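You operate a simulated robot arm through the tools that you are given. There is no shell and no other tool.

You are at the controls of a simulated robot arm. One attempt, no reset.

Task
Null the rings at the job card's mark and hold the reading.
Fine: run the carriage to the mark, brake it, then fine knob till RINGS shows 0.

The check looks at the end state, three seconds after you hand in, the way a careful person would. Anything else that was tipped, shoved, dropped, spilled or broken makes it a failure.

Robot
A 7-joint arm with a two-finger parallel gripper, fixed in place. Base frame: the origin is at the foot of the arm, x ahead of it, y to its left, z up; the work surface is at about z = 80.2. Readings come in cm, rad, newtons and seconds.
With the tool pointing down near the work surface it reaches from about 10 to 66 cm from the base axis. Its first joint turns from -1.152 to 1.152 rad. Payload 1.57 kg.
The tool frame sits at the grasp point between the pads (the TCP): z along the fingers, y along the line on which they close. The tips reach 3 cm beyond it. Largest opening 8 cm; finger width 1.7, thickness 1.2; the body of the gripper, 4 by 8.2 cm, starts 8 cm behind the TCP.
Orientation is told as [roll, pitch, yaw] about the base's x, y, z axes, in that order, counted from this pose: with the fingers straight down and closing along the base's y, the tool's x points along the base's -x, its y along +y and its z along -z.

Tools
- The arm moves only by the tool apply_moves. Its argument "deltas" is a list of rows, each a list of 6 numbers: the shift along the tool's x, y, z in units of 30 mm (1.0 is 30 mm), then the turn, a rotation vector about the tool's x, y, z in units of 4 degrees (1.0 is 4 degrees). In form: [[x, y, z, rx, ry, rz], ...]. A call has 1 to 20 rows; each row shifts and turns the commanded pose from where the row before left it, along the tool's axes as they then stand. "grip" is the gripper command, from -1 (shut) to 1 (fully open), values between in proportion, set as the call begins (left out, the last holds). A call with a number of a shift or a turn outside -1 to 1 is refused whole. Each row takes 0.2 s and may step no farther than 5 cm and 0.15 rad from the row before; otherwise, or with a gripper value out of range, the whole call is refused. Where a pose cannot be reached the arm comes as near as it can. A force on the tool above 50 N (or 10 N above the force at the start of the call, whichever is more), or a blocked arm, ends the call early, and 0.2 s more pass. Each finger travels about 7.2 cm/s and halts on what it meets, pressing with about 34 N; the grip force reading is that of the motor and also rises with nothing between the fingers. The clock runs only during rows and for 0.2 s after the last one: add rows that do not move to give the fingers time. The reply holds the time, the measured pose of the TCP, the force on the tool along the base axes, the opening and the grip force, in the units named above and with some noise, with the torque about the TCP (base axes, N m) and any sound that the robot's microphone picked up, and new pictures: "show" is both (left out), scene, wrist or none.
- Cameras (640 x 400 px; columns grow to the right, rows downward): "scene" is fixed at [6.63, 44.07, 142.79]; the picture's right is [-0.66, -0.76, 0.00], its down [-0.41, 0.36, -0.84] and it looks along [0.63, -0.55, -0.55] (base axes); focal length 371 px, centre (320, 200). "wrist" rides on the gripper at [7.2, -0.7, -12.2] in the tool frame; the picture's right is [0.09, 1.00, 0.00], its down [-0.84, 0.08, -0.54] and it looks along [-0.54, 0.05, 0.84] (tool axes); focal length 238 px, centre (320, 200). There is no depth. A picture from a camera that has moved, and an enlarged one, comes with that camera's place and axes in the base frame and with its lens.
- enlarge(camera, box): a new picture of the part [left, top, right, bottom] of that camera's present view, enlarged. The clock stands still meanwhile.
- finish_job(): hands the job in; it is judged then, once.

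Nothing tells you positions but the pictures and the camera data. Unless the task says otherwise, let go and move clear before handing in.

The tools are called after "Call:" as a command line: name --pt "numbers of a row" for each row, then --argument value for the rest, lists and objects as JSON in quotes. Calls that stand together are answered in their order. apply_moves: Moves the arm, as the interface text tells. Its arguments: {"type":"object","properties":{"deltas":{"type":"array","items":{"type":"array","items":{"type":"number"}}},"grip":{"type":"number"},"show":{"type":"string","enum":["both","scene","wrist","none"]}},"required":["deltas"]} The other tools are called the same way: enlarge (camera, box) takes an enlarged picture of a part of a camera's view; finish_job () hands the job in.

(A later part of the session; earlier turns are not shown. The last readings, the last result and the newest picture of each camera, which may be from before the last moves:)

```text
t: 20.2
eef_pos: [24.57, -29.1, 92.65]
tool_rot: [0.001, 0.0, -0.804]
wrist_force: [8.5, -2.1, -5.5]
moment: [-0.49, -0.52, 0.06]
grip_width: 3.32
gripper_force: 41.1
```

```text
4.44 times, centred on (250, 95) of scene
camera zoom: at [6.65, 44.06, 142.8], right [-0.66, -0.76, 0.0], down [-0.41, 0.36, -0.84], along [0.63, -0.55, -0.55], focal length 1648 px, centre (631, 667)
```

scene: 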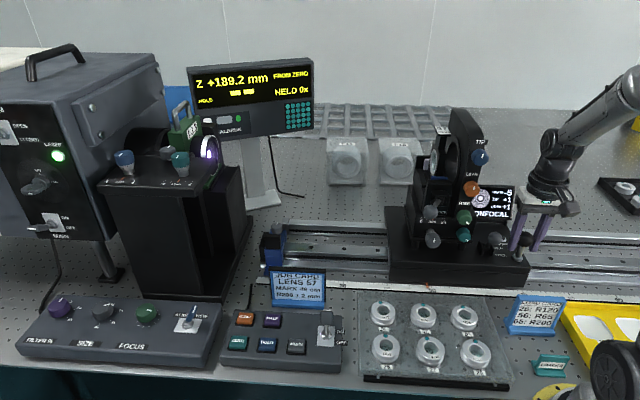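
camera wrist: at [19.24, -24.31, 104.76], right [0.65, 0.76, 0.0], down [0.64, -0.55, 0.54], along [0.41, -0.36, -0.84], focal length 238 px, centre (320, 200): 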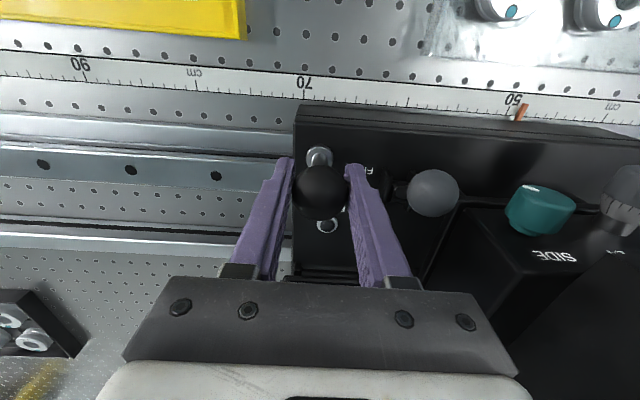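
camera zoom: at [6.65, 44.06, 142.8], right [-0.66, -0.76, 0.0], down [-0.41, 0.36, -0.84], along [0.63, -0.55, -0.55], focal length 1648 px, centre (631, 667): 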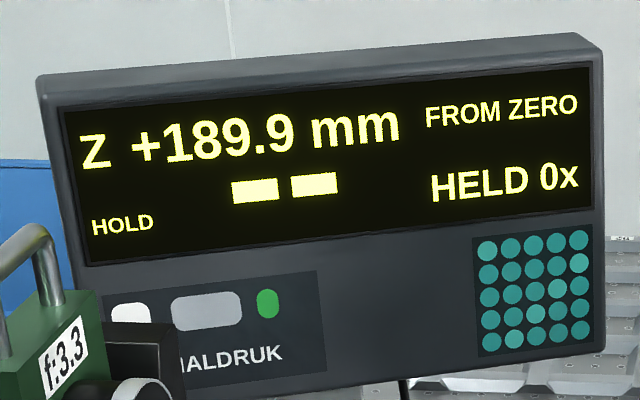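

z is 189.9 mm. I'll open to 5 cm and lift away.

Call:
apply_moves --pt "0 0 0 0 0 0" --pt "0 0 0 0 0 0" --pt "0 0 -0.9 0 0 0" --pt "0 0 -0.9 0 0 0" --pt "0 0 -0.9 0 0 -0.31" --grip 0.25

Call:
enlarge --camera "scene" --box '[180, 50, 320, 140]'

Call:
enlarge --camera "scene" --box '[400, 140, 560, 290]'

```text
t: 21.4
eef_pos: [24.38, -29.08, 100.86]
tool_rot: [-0.002, 0.0, -0.783]
wrist_force: [-0.5, 0.1, 0.6]
moment: [-0.01, -0.01, 0.03]
grip_width: 5.02
gripper_force: 0.0
camera wrist: at [19.03, -24.41, 113.03], right [0.64, 0.77, 0.0], down [0.65, -0.54, 0.54], along [0.42, -0.35, -0.84], focal length 238 px, centre (320, 200)
```

scene: 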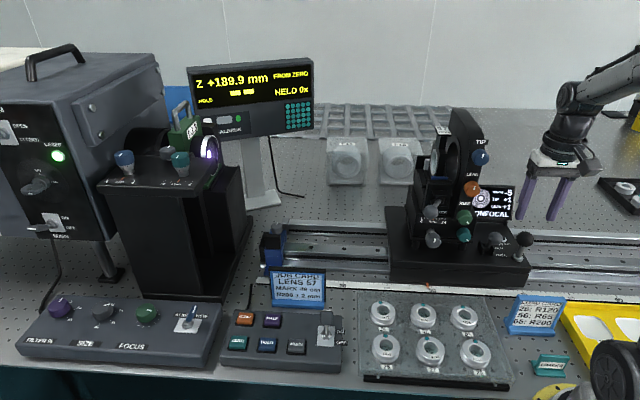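
wrist: 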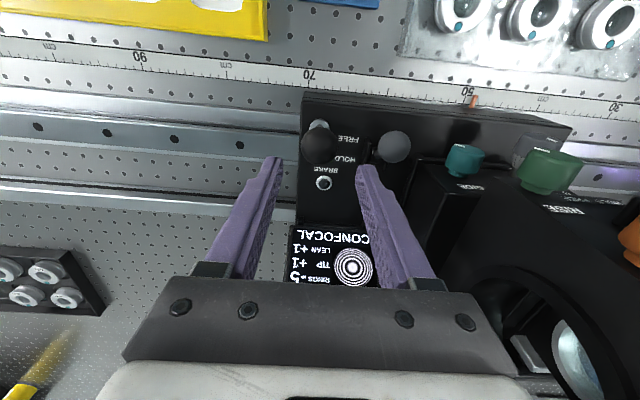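

```text
4.44 times, centred on (250, 95) of scene
camera zoom: at [6.63, 44.07, 142.79], right [-0.66, -0.76, 0.0], down [-0.41, 0.36, -0.84], along [0.63, -0.55, -0.55], focal length 1648 px, centre (631, 667)
```

zoom: 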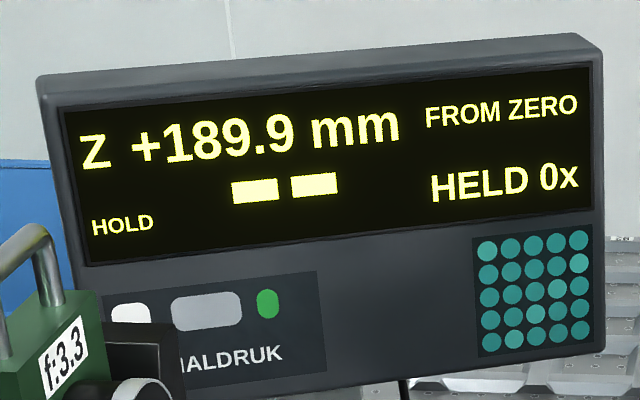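

```text
2.67 times, centred on (480, 215) of scene
camera zoom: at [6.63, 44.07, 142.79], right [-0.66, -0.76, 0.0], down [-0.41, 0.36, -0.84], along [0.63, -0.55, -0.55], focal length 989 px, centre (-107, 160)
```

zoom: 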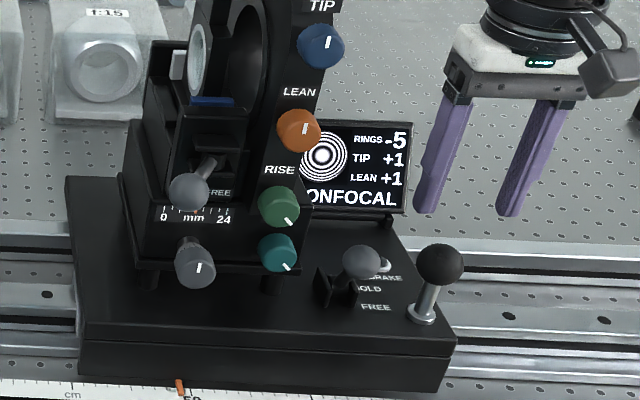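

The carriage held at 189.9 mm. The brake ball is about 6.3 cm toward -u from here. I'll close the fingers, come down on the operator's side of it, and look before pushing it back to HOLD.

Call:
apply_moves --pt "0.67 0 0 0 0 0" --pt "0.67 0 0 0 0 0" --pt "0 0.7 0 0 0 0" --pt "0 0.7 0 0 0 0" --pt "0 0.7 0 0 0 0" --pt "0 0 0.6 0 0 0" --pt "0 0 0 0 0 0" --grip -1

Call:
enlarge --camera "scene" --box '[400, 140, 560, 290]'

```text
t: 23.0
eef_pos: [26.09, -21.84, 99.07]
tool_rot: [-0.003, -0.002, -0.78]
wrist_force: [0.0, 0.2, 0.6]
moment: [0.02, 0.02, 0.0]
grip_width: 0.0
gripper_force: 21.5
camera wrist: at [20.65, -17.15, 111.22], right [0.64, 0.77, 0.0], down [0.65, -0.54, 0.54], along [0.42, -0.35, -0.84], focal length 238 px, centre (320, 200)
```

scene: 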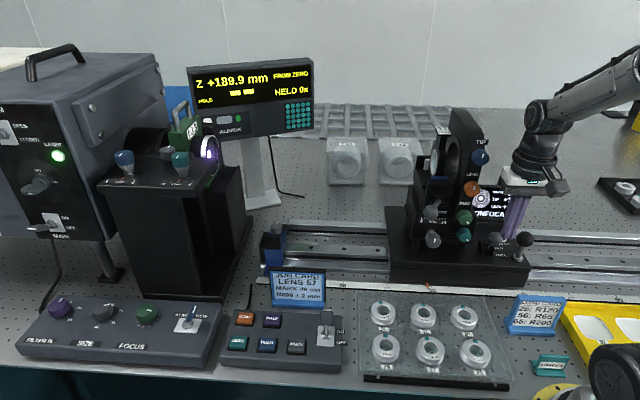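
wrist: 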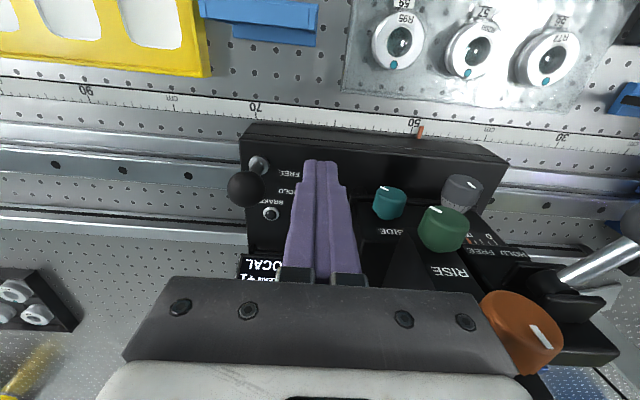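

```text
2.67 times, centred on (480, 215) of scene
camera zoom: at [6.63, 44.07, 142.79], right [-0.66, -0.76, 0.0], down [-0.41, 0.36, -0.84], along [0.63, -0.55, -0.55], focal length 989 px, centre (-107, 160)
```

zoom: 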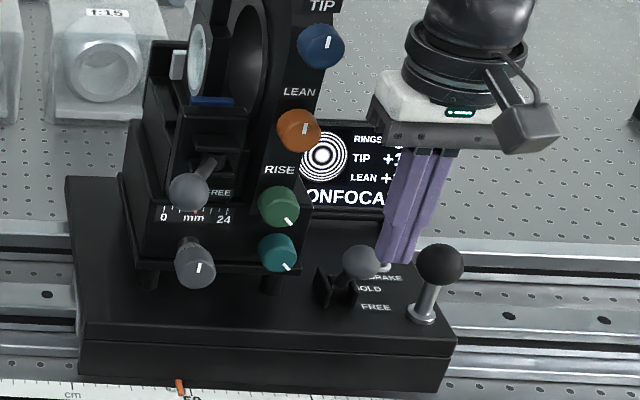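

Call:
apply_moves --pt "0.12 0 0.7 0 0 0" --pt "0 0 0.7 0 0 0" --pt "0 0 0.6 0 0 0"

Call:
enlarge --camera "scene" --box '[400, 140, 560, 290]'

```text
t: 23.8
eef_pos: [25.88, -21.59, 92.93]
tool_rot: [-0.002, -0.001, -0.782]
wrist_force: [-0.9, 0.3, 0.5]
moment: [0.02, 0.02, 0.0]
grip_width: 0.01
gripper_force: 21.4
camera wrist: at [20.37, -16.93, 105.09], right [0.64, 0.77, 0.0], down [0.65, -0.54, 0.54], along [0.42, -0.35, -0.84], focal length 238 px, centre (320, 200)
```

scene: 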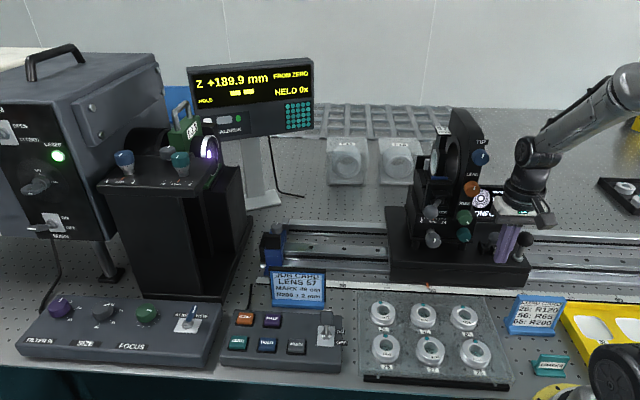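
wrist: 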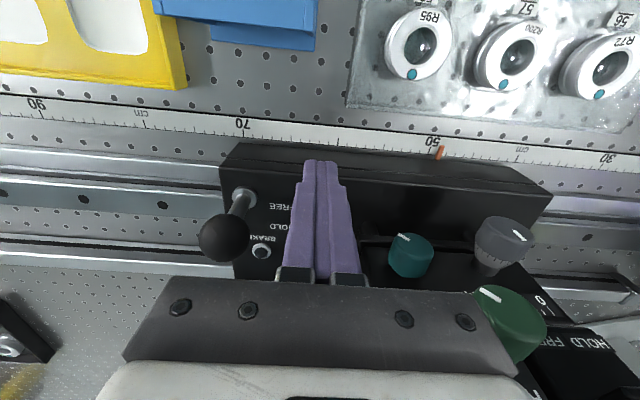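

```text
2.67 times, centred on (480, 215) of scene
camera zoom: at [6.63, 44.07, 142.79], right [-0.66, -0.76, 0.0], down [-0.41, 0.36, -0.84], along [0.63, -0.55, -0.55], focal length 989 px, centre (-107, 160)
```

zoom: 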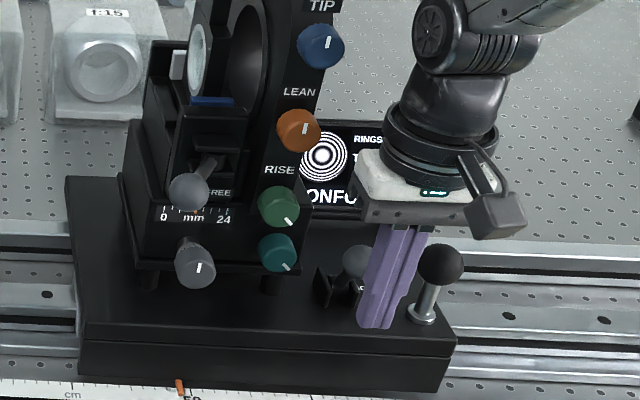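

The fingers are in front of the brake ball, slightly to its right. I'll shift 4 mm toward -u and push it back toward HOLD.

Call:
apply_moves --pt "0 0.13 0 0 0 0" --pt "-0.3 0 0 0 0 0" --pt "-0.3 0 0 0 0 0" --pt "-0.3 0 0 0 0 0" --pt "-0.3 0 0 0 0 0" --pt "-0.3 0 0 0 0 0"

Call:
enlarge --camera "scene" --box '[400, 140, 560, 290]'

```text
t: 25.2
eef_pos: [29.19, -24.47, 92.92]
tool_rot: [0.001, 0.0, -0.782]
wrist_force: [-0.3, 1.0, -0.4]
moment: [-0.01, 0.01, 0.02]
grip_width: 0.0
gripper_force: 21.7
camera wrist: at [23.88, -19.78, 105.1], right [0.64, 0.77, 0.0], down [0.65, -0.54, 0.54], along [0.42, -0.34, -0.84], focal length 238 px, centre (320, 200)
```

scene: 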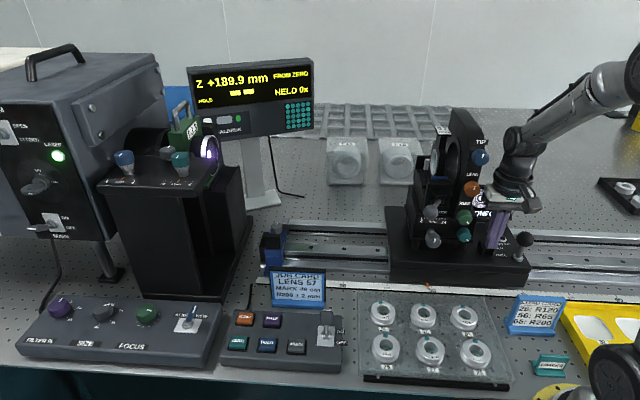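
wrist: 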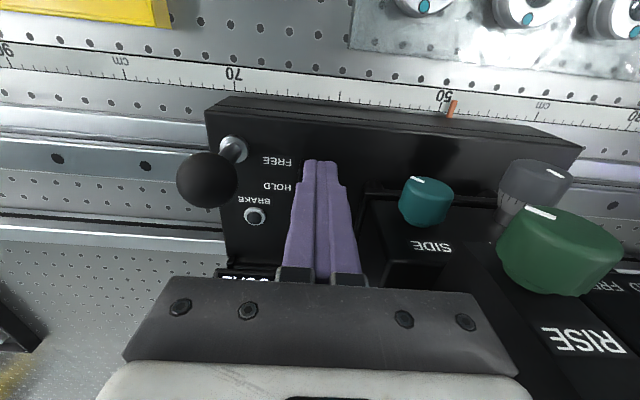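

```text
2.67 times, centred on (480, 215) of scene
camera zoom: at [6.63, 44.07, 142.79], right [-0.66, -0.76, 0.0], down [-0.41, 0.36, -0.84], along [0.63, -0.55, -0.55], focal length 989 px, centre (-107, 160)
```

zoom: 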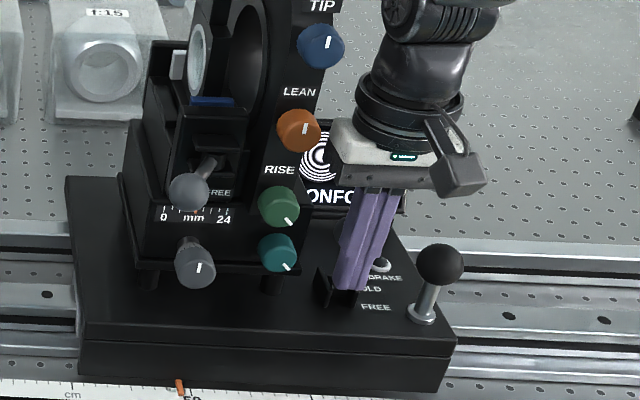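

Call:
apply_moves --pt "-0.3 0 0 0 0 0" --pt "-0.3 0 0 0 0 0" --pt "-0.2 0 0 0 0 0"

Call:
enlarge --camera "scene" --box '[400, 140, 560, 290]'

```text
t: 26.0
eef_pos: [30.5, -25.82, 92.94]
tool_rot: [0.001, 0.015, -0.785]
wrist_force: [-23.0, 26.3, 27.8]
moment: [0.63, 0.51, -0.05]
grip_width: 0.0
gripper_force: 20.9
camera wrist: at [25.33, -21.24, 105.19], right [0.64, 0.77, 0.0], down [0.65, -0.54, 0.53], along [0.41, -0.34, -0.85], focal length 238 px, centre (320, 200)
```

scene: 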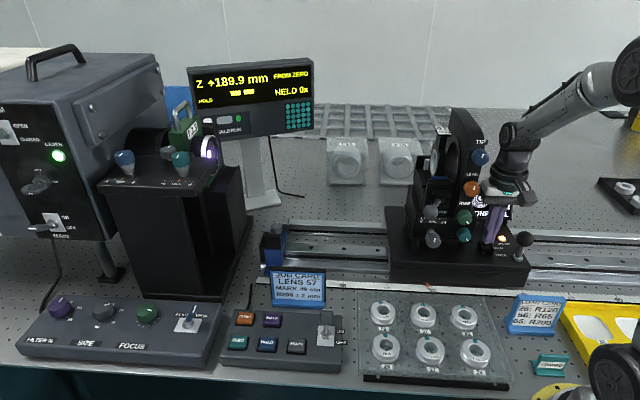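
wrist: 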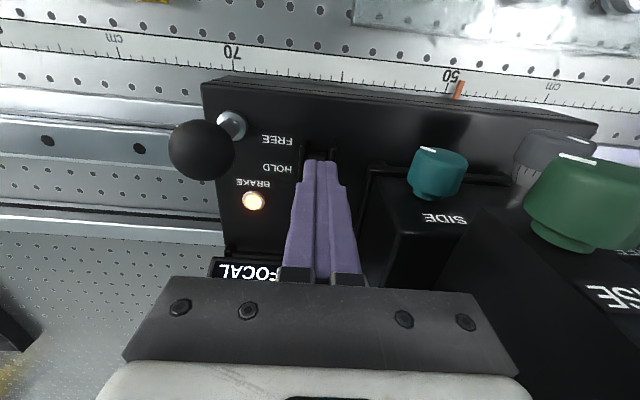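

```text
2.67 times, centred on (480, 215) of scene
camera zoom: at [6.54, 44.17, 142.77], right [-0.66, -0.76, 0.0], down [-0.41, 0.36, -0.84], along [0.63, -0.55, -0.54], focal length 989 px, centre (-107, 160)
```

zoom: 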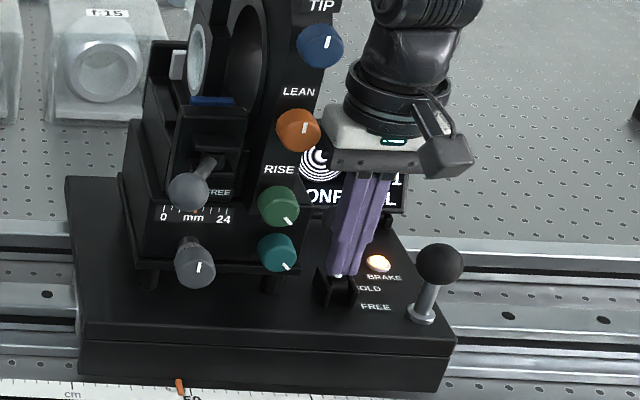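

The brake lamp is on, the lever is against its stop, and z is still 189.9. I'll back off, lift and look at the fine knob.

Call:
apply_moves --pt "0.4 0 0 0 0 0" --pt "0.4 0 0 0 0 0" --pt "0 0 -0.9 0 0 0" --pt "0 0 -0.9 0 0 0" --pt "0 0 -0.9 0 0 0" --pt "0.9 0 -0.9 0 0 0" --pt "0.9 0 -0.9 0 0 0" --pt "0.9 0 -0.9 0 0 0" --pt "0.9 0 0 0 0 0" --pt "0.9 0 0 0 0 0"

Call:
enlarge --camera "scene" --box '[400, 110, 560, 290]'

Call:
enlarge --camera "scene" --box '[180, 50, 320, 140]'

Call:
enlarge --camera "wrist" --box '[260, 130, 500, 290]'

```text
t: 28.2
eef_pos: [19.62, -14.88, 109.28]
tool_rot: [0.0, -0.001, -0.782]
wrist_force: [0.1, 0.8, 1.3]
moment: [-0.01, 0.03, 0.02]
grip_width: 0.0
gripper_force: 21.4
camera wrist: at [14.24, -10.28, 121.3], right [0.64, 0.77, 0.0], down [0.65, -0.54, 0.54], along [0.42, -0.35, -0.84], focal length 238 px, centre (320, 200)
```

scene: 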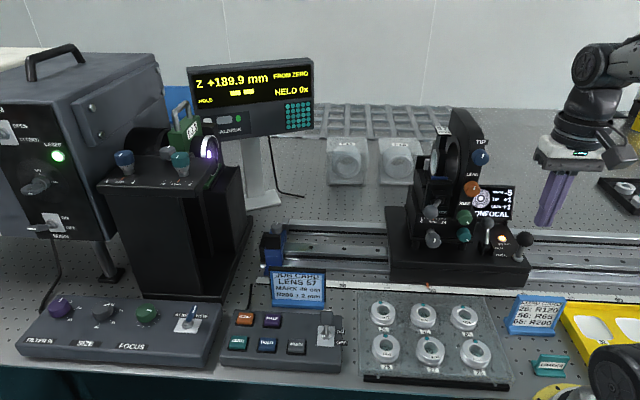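
wrist: 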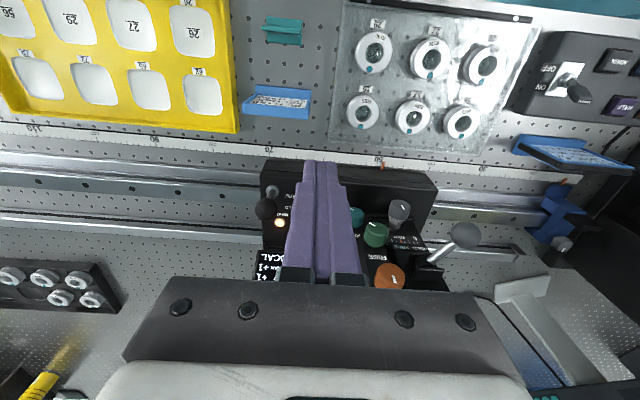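

```text
2.22 times, centred on (480, 200) of scene
camera zoom: at [6.63, 44.07, 142.79], right [-0.66, -0.76, 0.0], down [-0.41, 0.36, -0.84], along [0.63, -0.55, -0.55], focal length 824 px, centre (-36, 200)
```

zoom: 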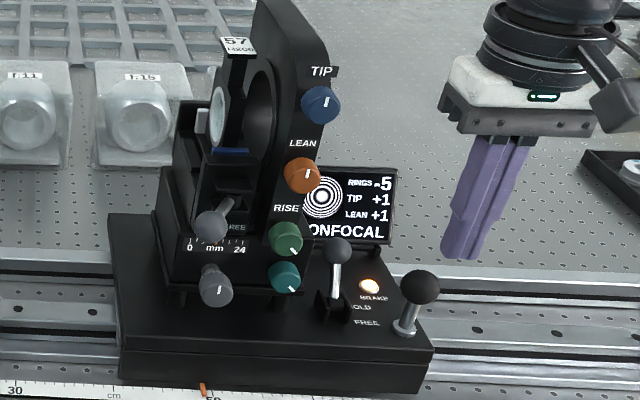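

```text
4.44 times, centred on (250, 95) of scene
camera zoom: at [6.63, 44.07, 142.79], right [-0.66, -0.76, 0.0], down [-0.41, 0.36, -0.84], along [0.63, -0.55, -0.55], focal length 1648 px, centre (631, 667)
```

zoom: 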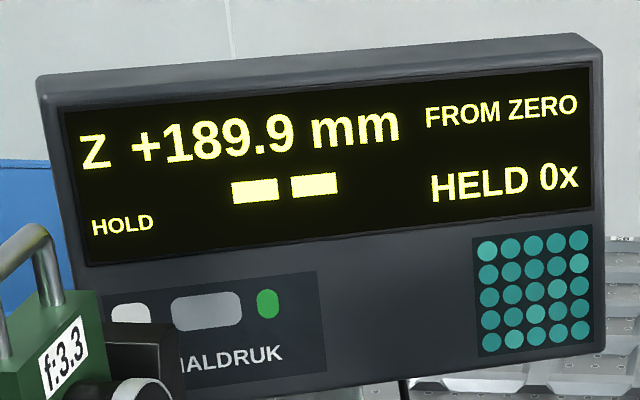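

```text
2.50 times, centred on (380, 210) of wrist
camera zoom: at [14.24, -10.28, 121.3], right [0.64, 0.77, 0.0], down [0.65, -0.54, 0.54], along [0.42, -0.35, -0.84], focal length 596 px, centre (170, 175)
```

zoom: 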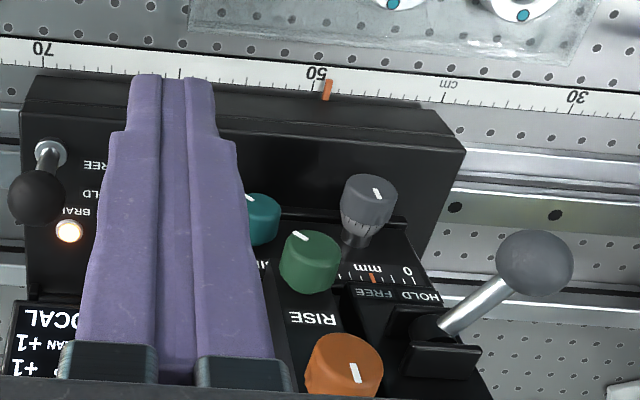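

Brake is on with RINGS -5, z still 189.9. The fine knob is at about (36.6, -13.6, 93.1) with its axis roughly horizontal toward the operator. I'll move in front of it, still high, and start tilting the gripper toward horizontal.

Call:
apply_moves --pt "0 0.86 0 0 0 0" --pt "0 0.86 0 0 0 0" --pt "0 0.86 0 0 0 0" --pt "0 0.86 0 0 0 0" --pt "0 0.86 0 0 0 0" --pt "0 0 0 0 -1 0" --pt "0 0 0 0 -1 0" --pt "0 0 0 0 -1 0" --pt "0 0 0 0 -1 0" --pt "0 0 0 0 -1 0" --pt "0 0 0 0 -1 0" --pt "0 0 0 0 -1 0" --pt "0 0 0 0 -1 0" --grip 0.25

```text
t: 31.0
eef_pos: [28.78, -5.9, 109.4]
tool_rot: [0.0, -0.561, -0.784]
wrist_force: [0.7, -0.2, -0.4]
moment: [0.06, -0.02, -0.01]
grip_width: 5.02
gripper_force: 0.0
camera wrist: at [19.58, 2.64, 115.65], right [0.65, 0.76, -0.05], down [0.35, -0.24, 0.9], along [0.68, -0.6, -0.42], focal length 238 px, centre (320, 200)
```

scene: 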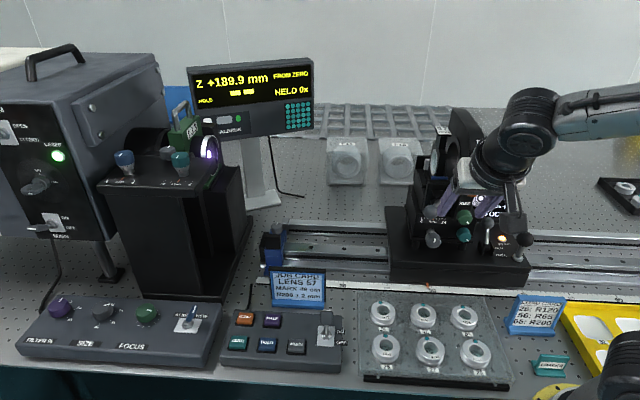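
wrist: 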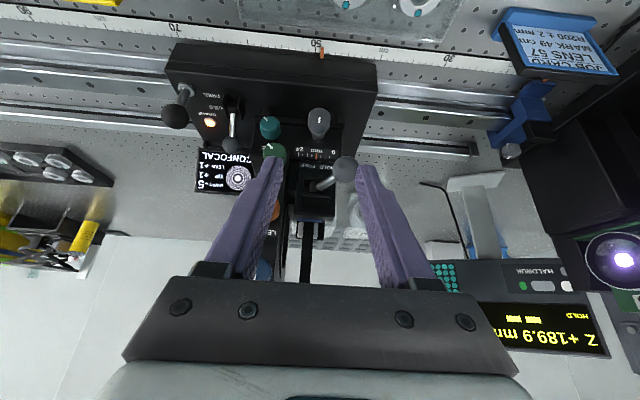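

The tilt is going well and the view is now onto the panel. I'll tilt further to about 64 degrees.

Call:
apply_moves --pt "0 0 0 0 -1 0" --pt "0 0 0 0 -1 0" --pt "0 0 0 0 -1 0" --pt "0 0 0 0 -1 0" --pt "0 0 0 0 -1 0" --pt "0 0 0 0 -1 0" --pt "0 0 0 0 -1 0" --pt "0 0 0 0 -1 0"

Call:
enlarge --camera "wrist" --box '[200, 0, 440, 160]'

```text
t: 32.8
eef_pos: [28.79, -5.84, 109.2]
tool_rot: [0.002, -1.119, -0.785]
wrist_force: [0.6, -0.2, 0.5]
moment: [0.01, 0.01, -0.03]
grip_width: 5.0
gripper_force: 0.2
camera wrist: at [18.47, 3.72, 107.99], right [0.67, 0.73, -0.08], down [-0.03, 0.14, 0.99], along [0.74, -0.66, 0.12], focal length 238 px, centre (320, 200)
```

scene: 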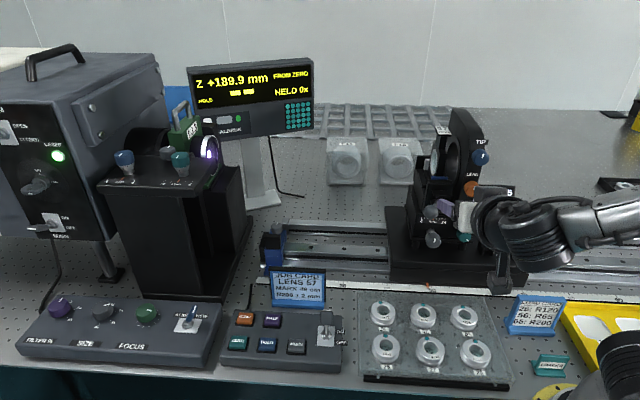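
wrist: 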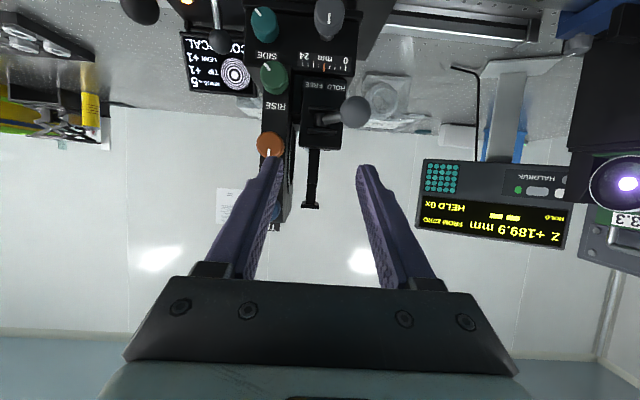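

```text
2.50 times, centred on (320, 80) of wrist
camera zoom: at [18.47, 3.72, 107.99], right [0.67, 0.73, -0.08], down [-0.03, 0.14, 0.99], along [0.74, -0.66, 0.12], focal length 596 px, centre (320, 500)
```

zoom: 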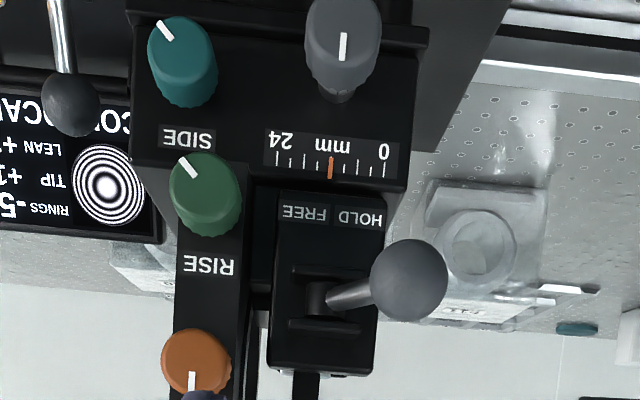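

The tilt works and the panel is clearly legible: the fine scale's pointer is at 12. I'll drop 10 cm and refine the knob's location.

Call:
apply_moves --pt "0.75 0 0.364 0 0 0" --pt "0.75 0 0.364 0 0 0" --pt "0.75 0 0.364 0 0 0" --pt "0.75 0 0.364 0 0 0"

Call:
enlarge --camera "wrist" --box '[200, 40, 440, 200]'

Call:
enlarge --camera "scene" --box '[380, 130, 560, 300]'

```text
t: 33.8
eef_pos: [28.76, -5.83, 99.26]
tool_rot: [0.004, -1.117, -0.786]
wrist_force: [0.4, -1.1, -0.4]
moment: [0.02, -0.01, 0.01]
grip_width: 4.98
gripper_force: 0.0
camera wrist: at [18.51, 3.75, 98.01], right [0.67, 0.73, -0.08], down [-0.03, 0.14, 0.99], along [0.74, -0.66, 0.12], focal length 238 px, centre (320, 200)
```

scene: 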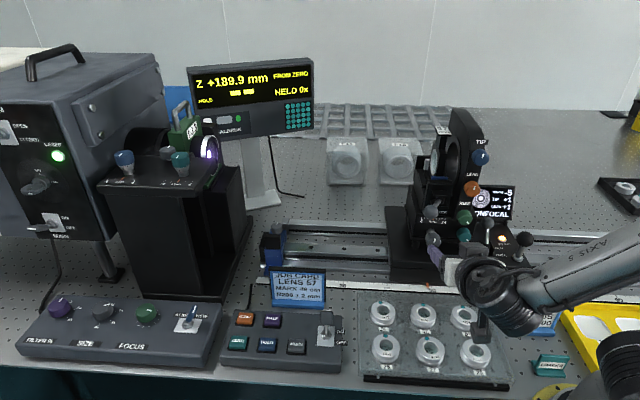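
wrist: 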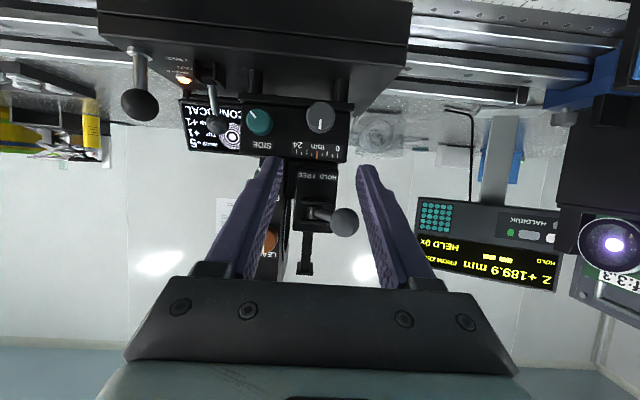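

```text
2.50 times, centred on (320, 120) of wrist
camera zoom: at [18.51, 3.75, 98.01], right [0.67, 0.73, -0.08], down [-0.03, 0.14, 0.99], along [0.74, -0.66, 0.12], focal length 596 px, centre (320, 400)
```

zoom: 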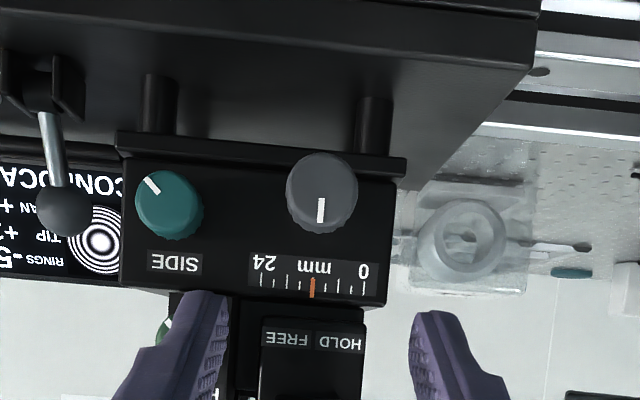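

```text
2.35 times, centred on (470, 215) of scene
camera zoom: at [6.63, 44.07, 142.79], right [-0.66, -0.76, 0.0], down [-0.41, 0.36, -0.84], along [0.63, -0.55, -0.55], focal length 872 px, centre (-33, 165)
```

zoom: 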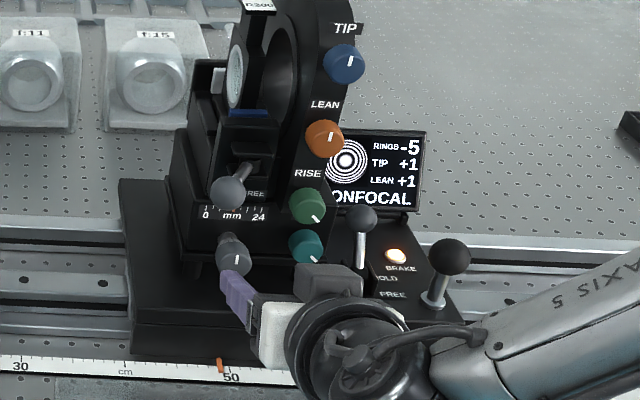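

The knob is centred between the fingers laterally. I'll drop to its height and advance to about 6 cm in front of its face, then check.

Call:
apply_moves --pt "0.61 0 0.295 0 0 0" --pt "0.61 0 0.295 0 0 0" --pt "0.61 0 0.295 0 0 0" --pt "-0.364 0 0.75 0 0 0" --pt "-0.364 0 0.75 0 0 0"

Call:
enlarge --camera "wrist" --box '[200, 100, 440, 260]'

Call:
enlarge --camera "scene" --box '[380, 130, 560, 300]'

```text
t: 35.0
eef_pos: [32.38, -9.34, 93.03]
tool_rot: [0.001, -1.117, -0.783]
wrist_force: [0.0, -0.4, 0.1]
moment: [-0.03, 0.02, -0.02]
grip_width: 4.97
gripper_force: 0.0
camera wrist: at [22.01, 0.22, 91.89], right [0.67, 0.73, -0.08], down [-0.03, 0.14, 0.99], along [0.74, -0.66, 0.12], focal length 238 px, centre (320, 200)
```

scene: 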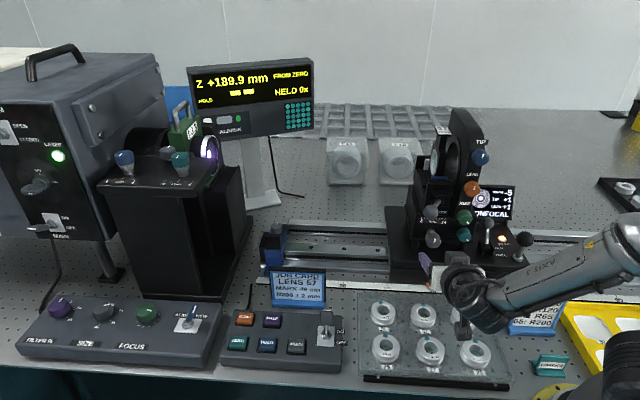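
wrist: 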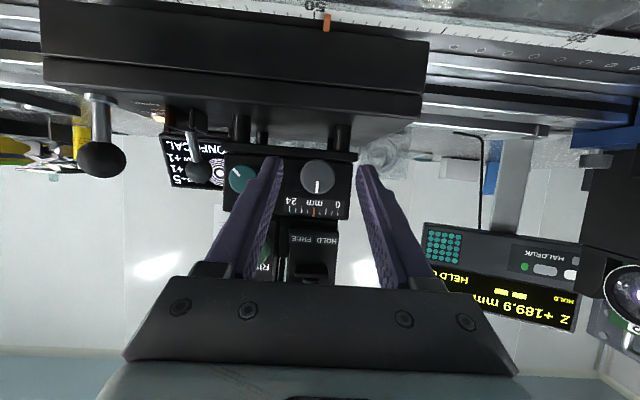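

```text
2.50 times, centred on (320, 180) of wrist
camera zoom: at [22.01, 0.22, 91.89], right [0.67, 0.73, -0.08], down [-0.03, 0.14, 0.99], along [0.74, -0.66, 0.12], focal length 596 px, centre (320, 250)
```

zoom: 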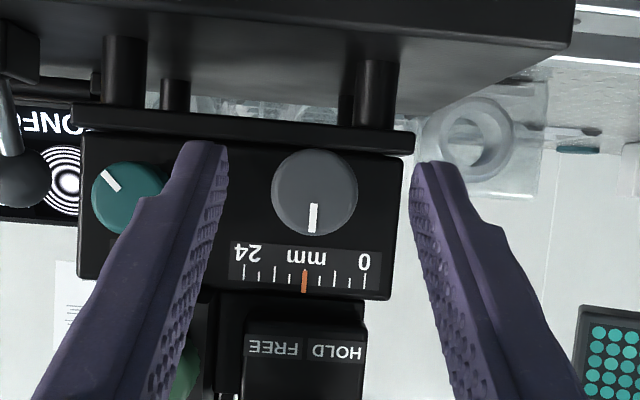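

```text
2.35 times, centred on (470, 215) of scene
camera zoom: at [6.62, 44.07, 142.79], right [-0.66, -0.76, 0.0], down [-0.41, 0.36, -0.84], along [0.63, -0.55, -0.55], focal length 872 px, centre (-33, 165)
```

zoom: 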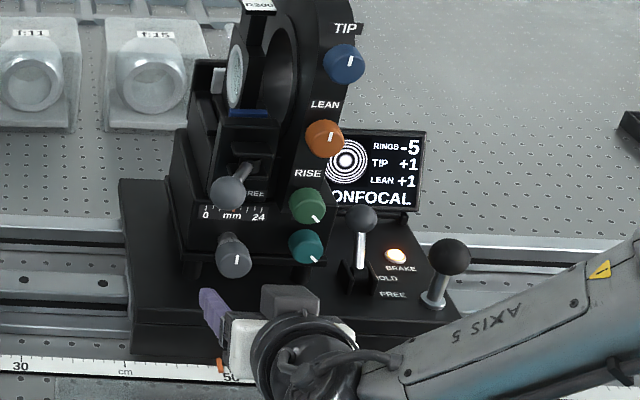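

The knob is aligned, about 5.5 cm ahead. I'll advance 4 cm.

Call:
apply_moves --pt "-0.194 0 0.4 0 0 0" --pt "-0.194 0 0.4 0 0 0" --pt "-0.194 0 0.4 0 0 0"

Call:
enlarge --camera "wrist" --box '[200, 100, 440, 260]'

Call:
enlarge --camera "scene" --box '[380, 130, 560, 300]'

```text
t: 35.8
eef_pos: [35.18, -12.23, 93.07]
tool_rot: [-0.001, -1.116, -0.784]
wrist_force: [-0.2, 0.4, 0.3]
moment: [-0.03, -0.01, 0.0]
grip_width: 5.0
gripper_force: 0.0
camera wrist: at [24.8, -2.63, 91.93], right [0.67, 0.73, -0.08], down [-0.03, 0.14, 0.99], along [0.74, -0.66, 0.12], focal length 238 px, centre (320, 200)
```

scene: 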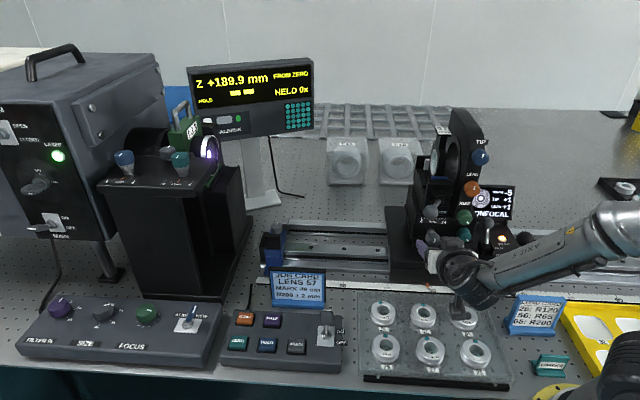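
wrist: 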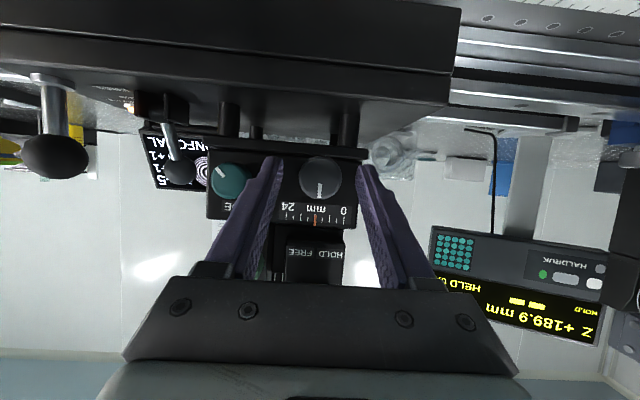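

```text
2.50 times, centred on (320, 180) of wrist
camera zoom: at [24.8, -2.63, 91.93], right [0.67, 0.73, -0.08], down [-0.03, 0.14, 0.99], along [0.74, -0.66, 0.12], focal length 596 px, centre (320, 250)
```

zoom: 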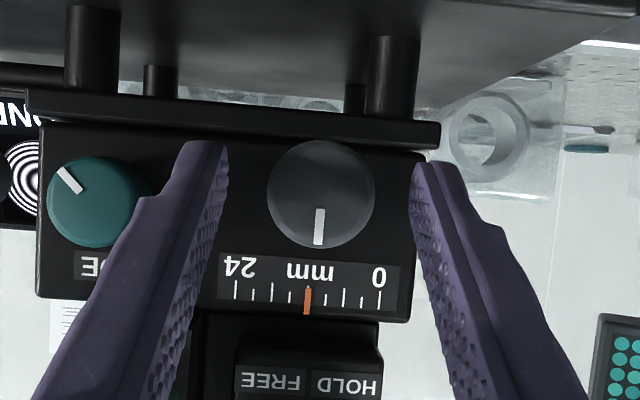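

```text
2.35 times, centred on (470, 215) of scene
camera zoom: at [6.62, 44.07, 142.79], right [-0.66, -0.76, 0.0], down [-0.41, 0.36, -0.84], along [0.63, -0.55, -0.55], focal length 872 px, centre (-33, 165)
```

zoom: 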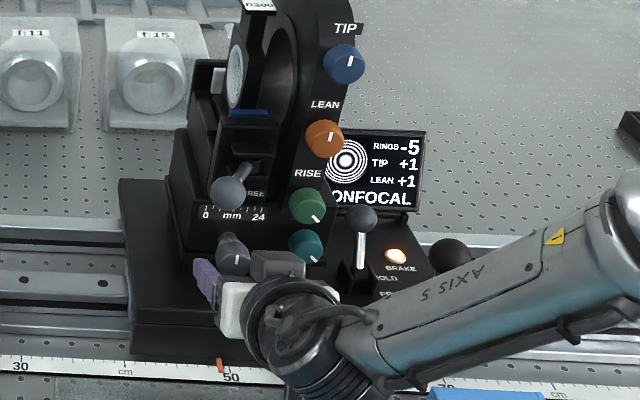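

About 1.8 cm remains to the knob face. I'll advance 1.1 cm and rise slightly so the lower fingertip corners clear the ledge.

Call:
apply_moves --pt "-0.12 0 0.14 0 0 0" --pt "-0.115 0 0.153 0 0 0"

Call:
enlarge --camera "wrist" --box '[200, 100, 440, 260]'

```text
t: 36.4
eef_pos: [35.89, -12.95, 93.33]
tool_rot: [0.0, -1.118, -0.782]
wrist_force: [0.8, -0.1, -0.5]
moment: [-0.03, 0.01, 0.03]
grip_width: 4.98
gripper_force: 0.1
camera wrist: at [25.56, -3.35, 92.15], right [0.67, 0.73, -0.08], down [-0.03, 0.14, 0.99], along [0.74, -0.66, 0.12], focal length 238 px, centre (320, 200)
```

scene: 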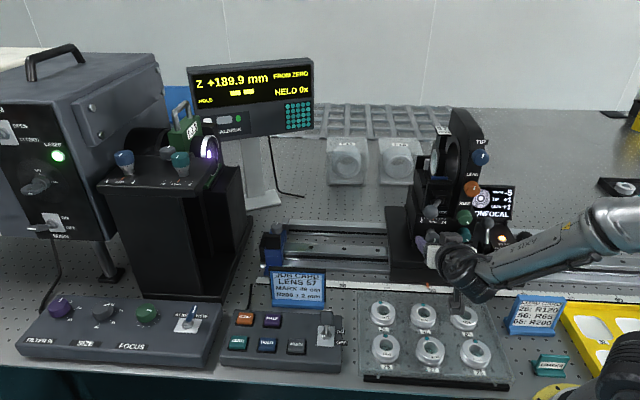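
wrist: 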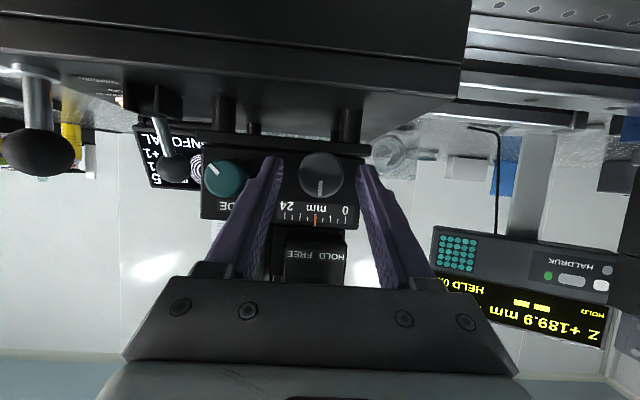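

```text
2.50 times, centred on (320, 180) of wrist
camera zoom: at [25.56, -3.35, 92.15], right [0.67, 0.73, -0.08], down [-0.03, 0.14, 0.99], along [0.74, -0.66, 0.12], focal length 596 px, centre (320, 250)
```

zoom: 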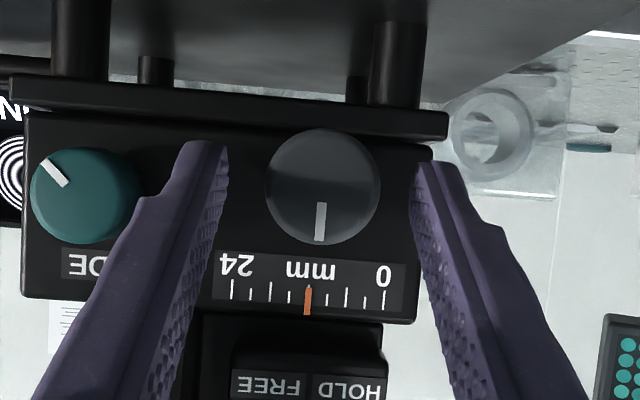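

The fingers overlap the knob body by about 1.8 cm and are centred on it. I'll close on it.

Call:
apply_moves --pt "0 0 0 0 0 0" --pt "0 0 0 0 0 0" --pt "0 0 0 0 0 0" --grip -1

Call:
enlarge --camera "wrist" --box '[200, 100, 440, 260]'

Call:
enlarge --camera "scene" --box '[380, 130, 560, 300]'

```text
t: 37.2
eef_pos: [36.02, -12.91, 93.36]
tool_rot: [0.002, -1.116, -0.782]
wrist_force: [6.1, 1.5, -1.9]
moment: [0.12, 0.02, -0.28]
grip_width: 2.99
gripper_force: 39.0
camera wrist: at [25.59, -3.34, 92.15], right [0.67, 0.73, -0.08], down [-0.03, 0.14, 0.99], along [0.74, -0.66, 0.12], focal length 238 px, centre (320, 200)
```

scene: 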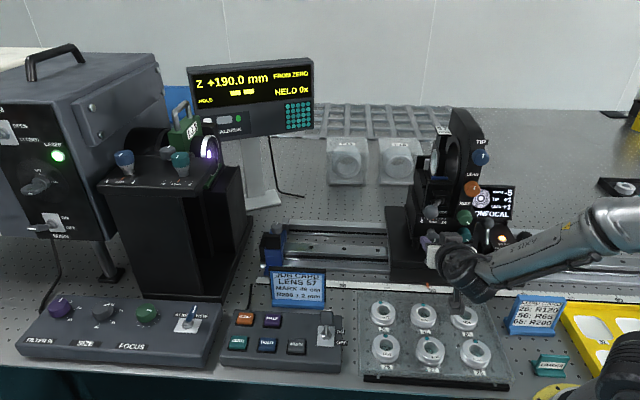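
wrist: 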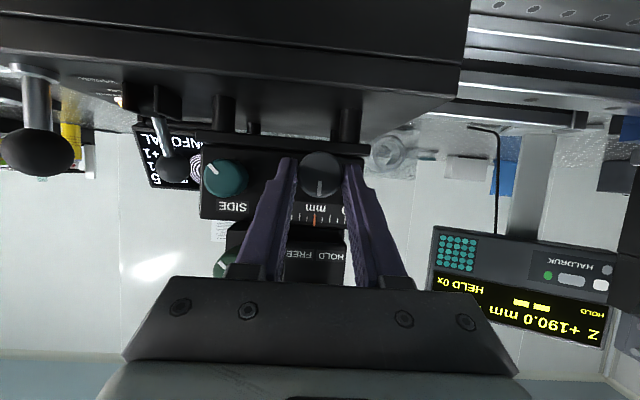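

```text
2.50 times, centred on (320, 180) of wrist
camera zoom: at [25.59, -3.34, 92.15], right [0.67, 0.73, -0.08], down [-0.03, 0.14, 0.99], along [0.74, -0.66, 0.12], focal length 596 px, centre (320, 250)
```

zoom: 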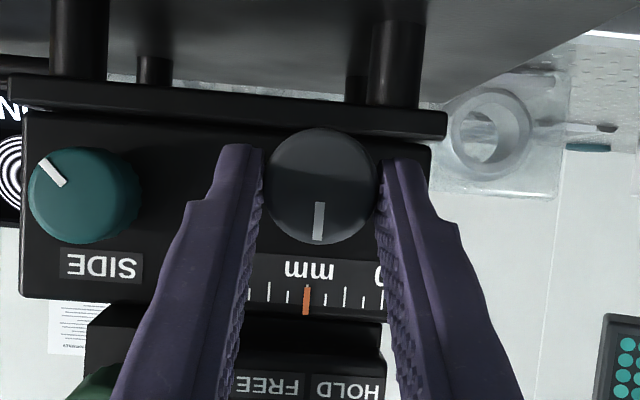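

```text
2.35 times, centred on (470, 215) of scene
camera zoom: at [6.65, 44.07, 142.79], right [-0.66, -0.76, 0.0], down [-0.41, 0.36, -0.84], along [0.63, -0.55, -0.55], focal length 872 px, centre (-33, 165)
```

zoom: 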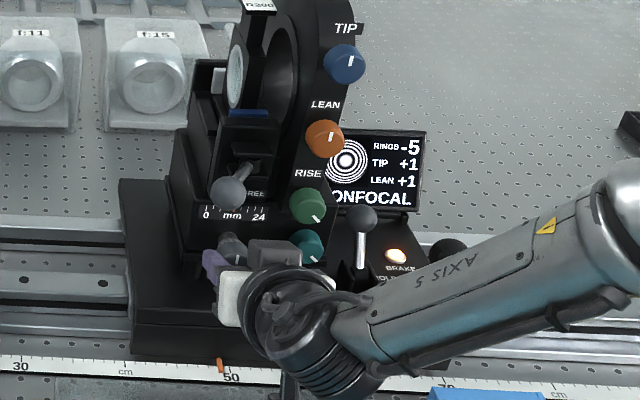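

I have the fine knob (2.99 cm). I'll turn it 12 degrees clockwise about its own axis as a trial and see how the reading responds.

Call:
apply_moves --pt "0 -0.022 0 -0.437 0 0.9" --pt "0 -0.022 0 -0.437 0 0.9" --pt "0 -0.022 0 -0.437 0 0.9" --pt "0 0 0 0 0 0"

Call:
enlarge --camera "wrist" --box '[200, 100, 440, 260]'

Call:
enlarge --camera "scene" --box '[380, 130, 560, 300]'

```text
t: 38.2
eef_pos: [35.69, -13.03, 93.22]
tool_rot: [0.453, -1.073, -1.186]
wrist_force: [0.3, 6.6, -2.2]
moment: [-0.34, -0.43, -0.31]
grip_width: 2.97
gripper_force: 38.7
camera wrist: at [25.6, -3.32, 92.02], right [0.67, 0.73, 0.13], down [-0.18, -0.01, 0.98], along [0.72, -0.68, 0.12], focal length 238 px, centre (320, 200)
```

scene: 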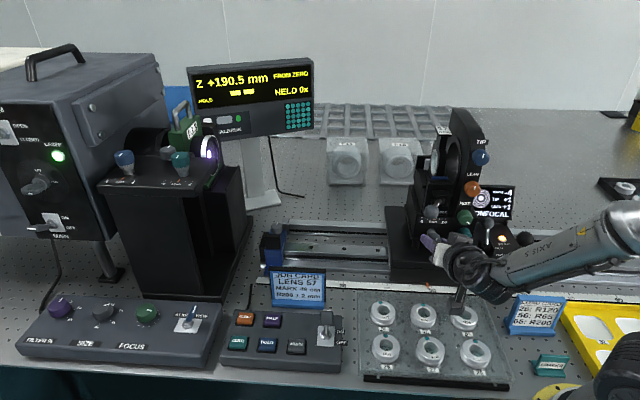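
wrist: 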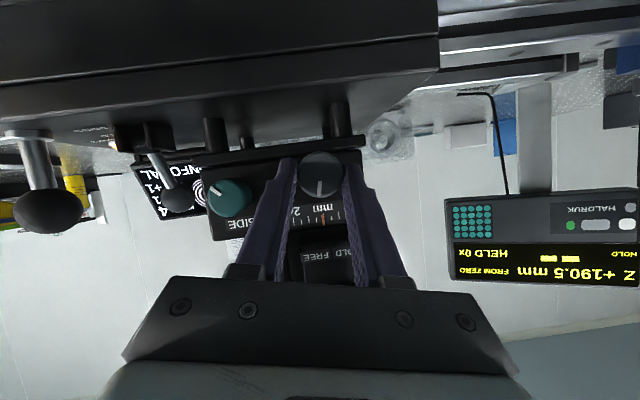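

```text
2.50 times, centred on (320, 180) of wrist
camera zoom: at [25.6, -3.32, 92.02], right [0.67, 0.73, 0.13], down [-0.18, -0.01, 0.98], along [0.72, -0.68, 0.12], focal length 596 px, centre (320, 250)
```

zoom: 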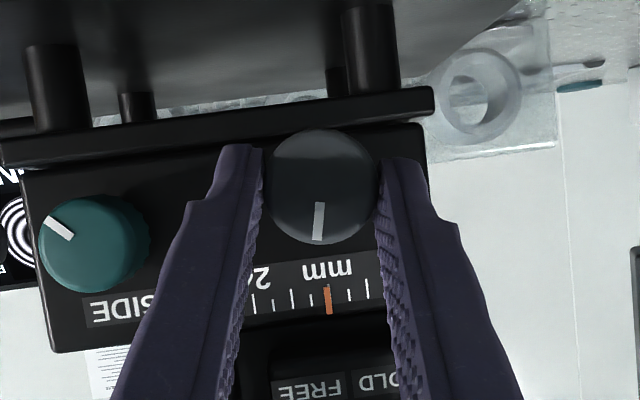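

```text
2.35 times, centred on (470, 215) of scene
camera zoom: at [6.63, 44.09, 142.79], right [-0.66, -0.76, 0.0], down [-0.41, 0.36, -0.84], along [0.63, -0.55, -0.55], focal length 872 px, centre (-33, 165)
```

zoom: 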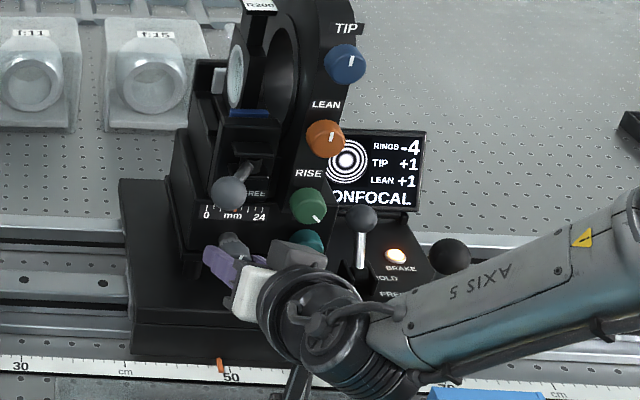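

Clockwise is the right direction: 12 degrees gave +0.5 mm and RINGS -4. I'll continue.

Call:
apply_moves --pt "0 -0.022 0 -0.437 0 0.9" --pt "0 -0.022 0 -0.437 0 0.9" --pt "0 -0.022 0 -0.437 0 0.9" --pt "0 -0.022 0 -0.437 0 0.9" --pt "0 -0.022 0 -0.437 0 0.9" --pt "0 -0.022 0 -0.437 0 0.9" --pt "0 -0.022 0 -0.437 0 0.9" --pt "0 0 0 0 0 0"

Call:
enlarge --camera "scene" --box '[380, 130, 560, 300]'

```text
t: 39.0
eef_pos: [35.03, -12.92, 93.96]
tool_rot: [0.733, -0.965, -1.45]
wrist_force: [6.5, -12.0, -6.0]
moment: [-0.27, -0.08, 0.09]
grip_width: 2.92
gripper_force: 39.6
out of reach, approached as far as the arm can: row 2, 3, 4
stopped in row 4: the force on the tool passed its limit at 65 N (the readings are from after the stop); the commanded pose is now the measured one
camera wrist: at [25.21, -2.73, 92.95], right [0.66, 0.69, 0.3], down [-0.29, -0.14, 0.95], along [0.69, -0.71, 0.11], focal length 238 px, centre (320, 200)
```

scene: 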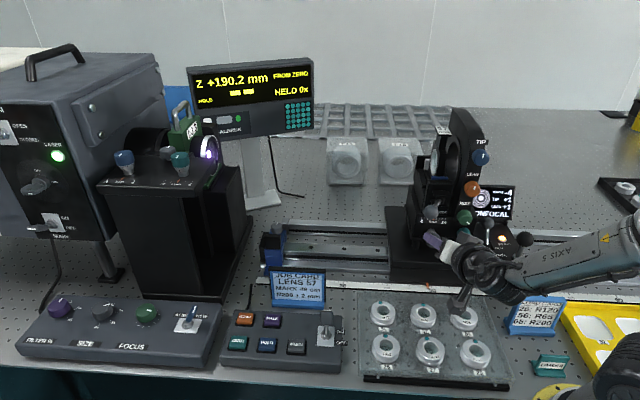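
wrist: 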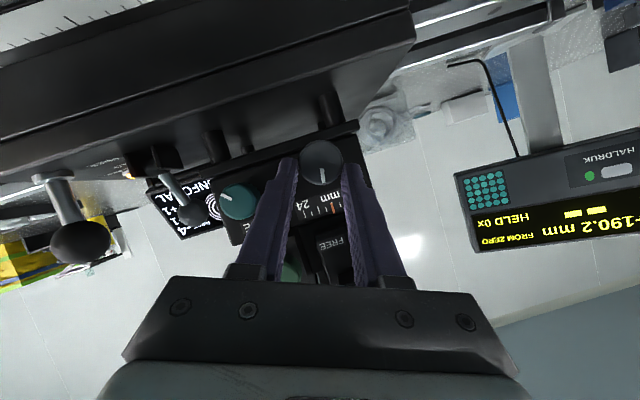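

```text
2.35 times, centred on (470, 215) of scene
camera zoom: at [6.65, 44.04, 142.8], right [-0.66, -0.76, 0.0], down [-0.41, 0.36, -0.84], along [0.63, -0.55, -0.55], focal length 872 px, centre (-33, 165)
```

zoom: 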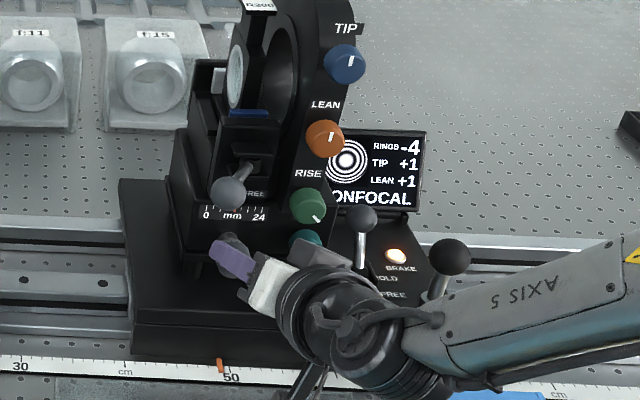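

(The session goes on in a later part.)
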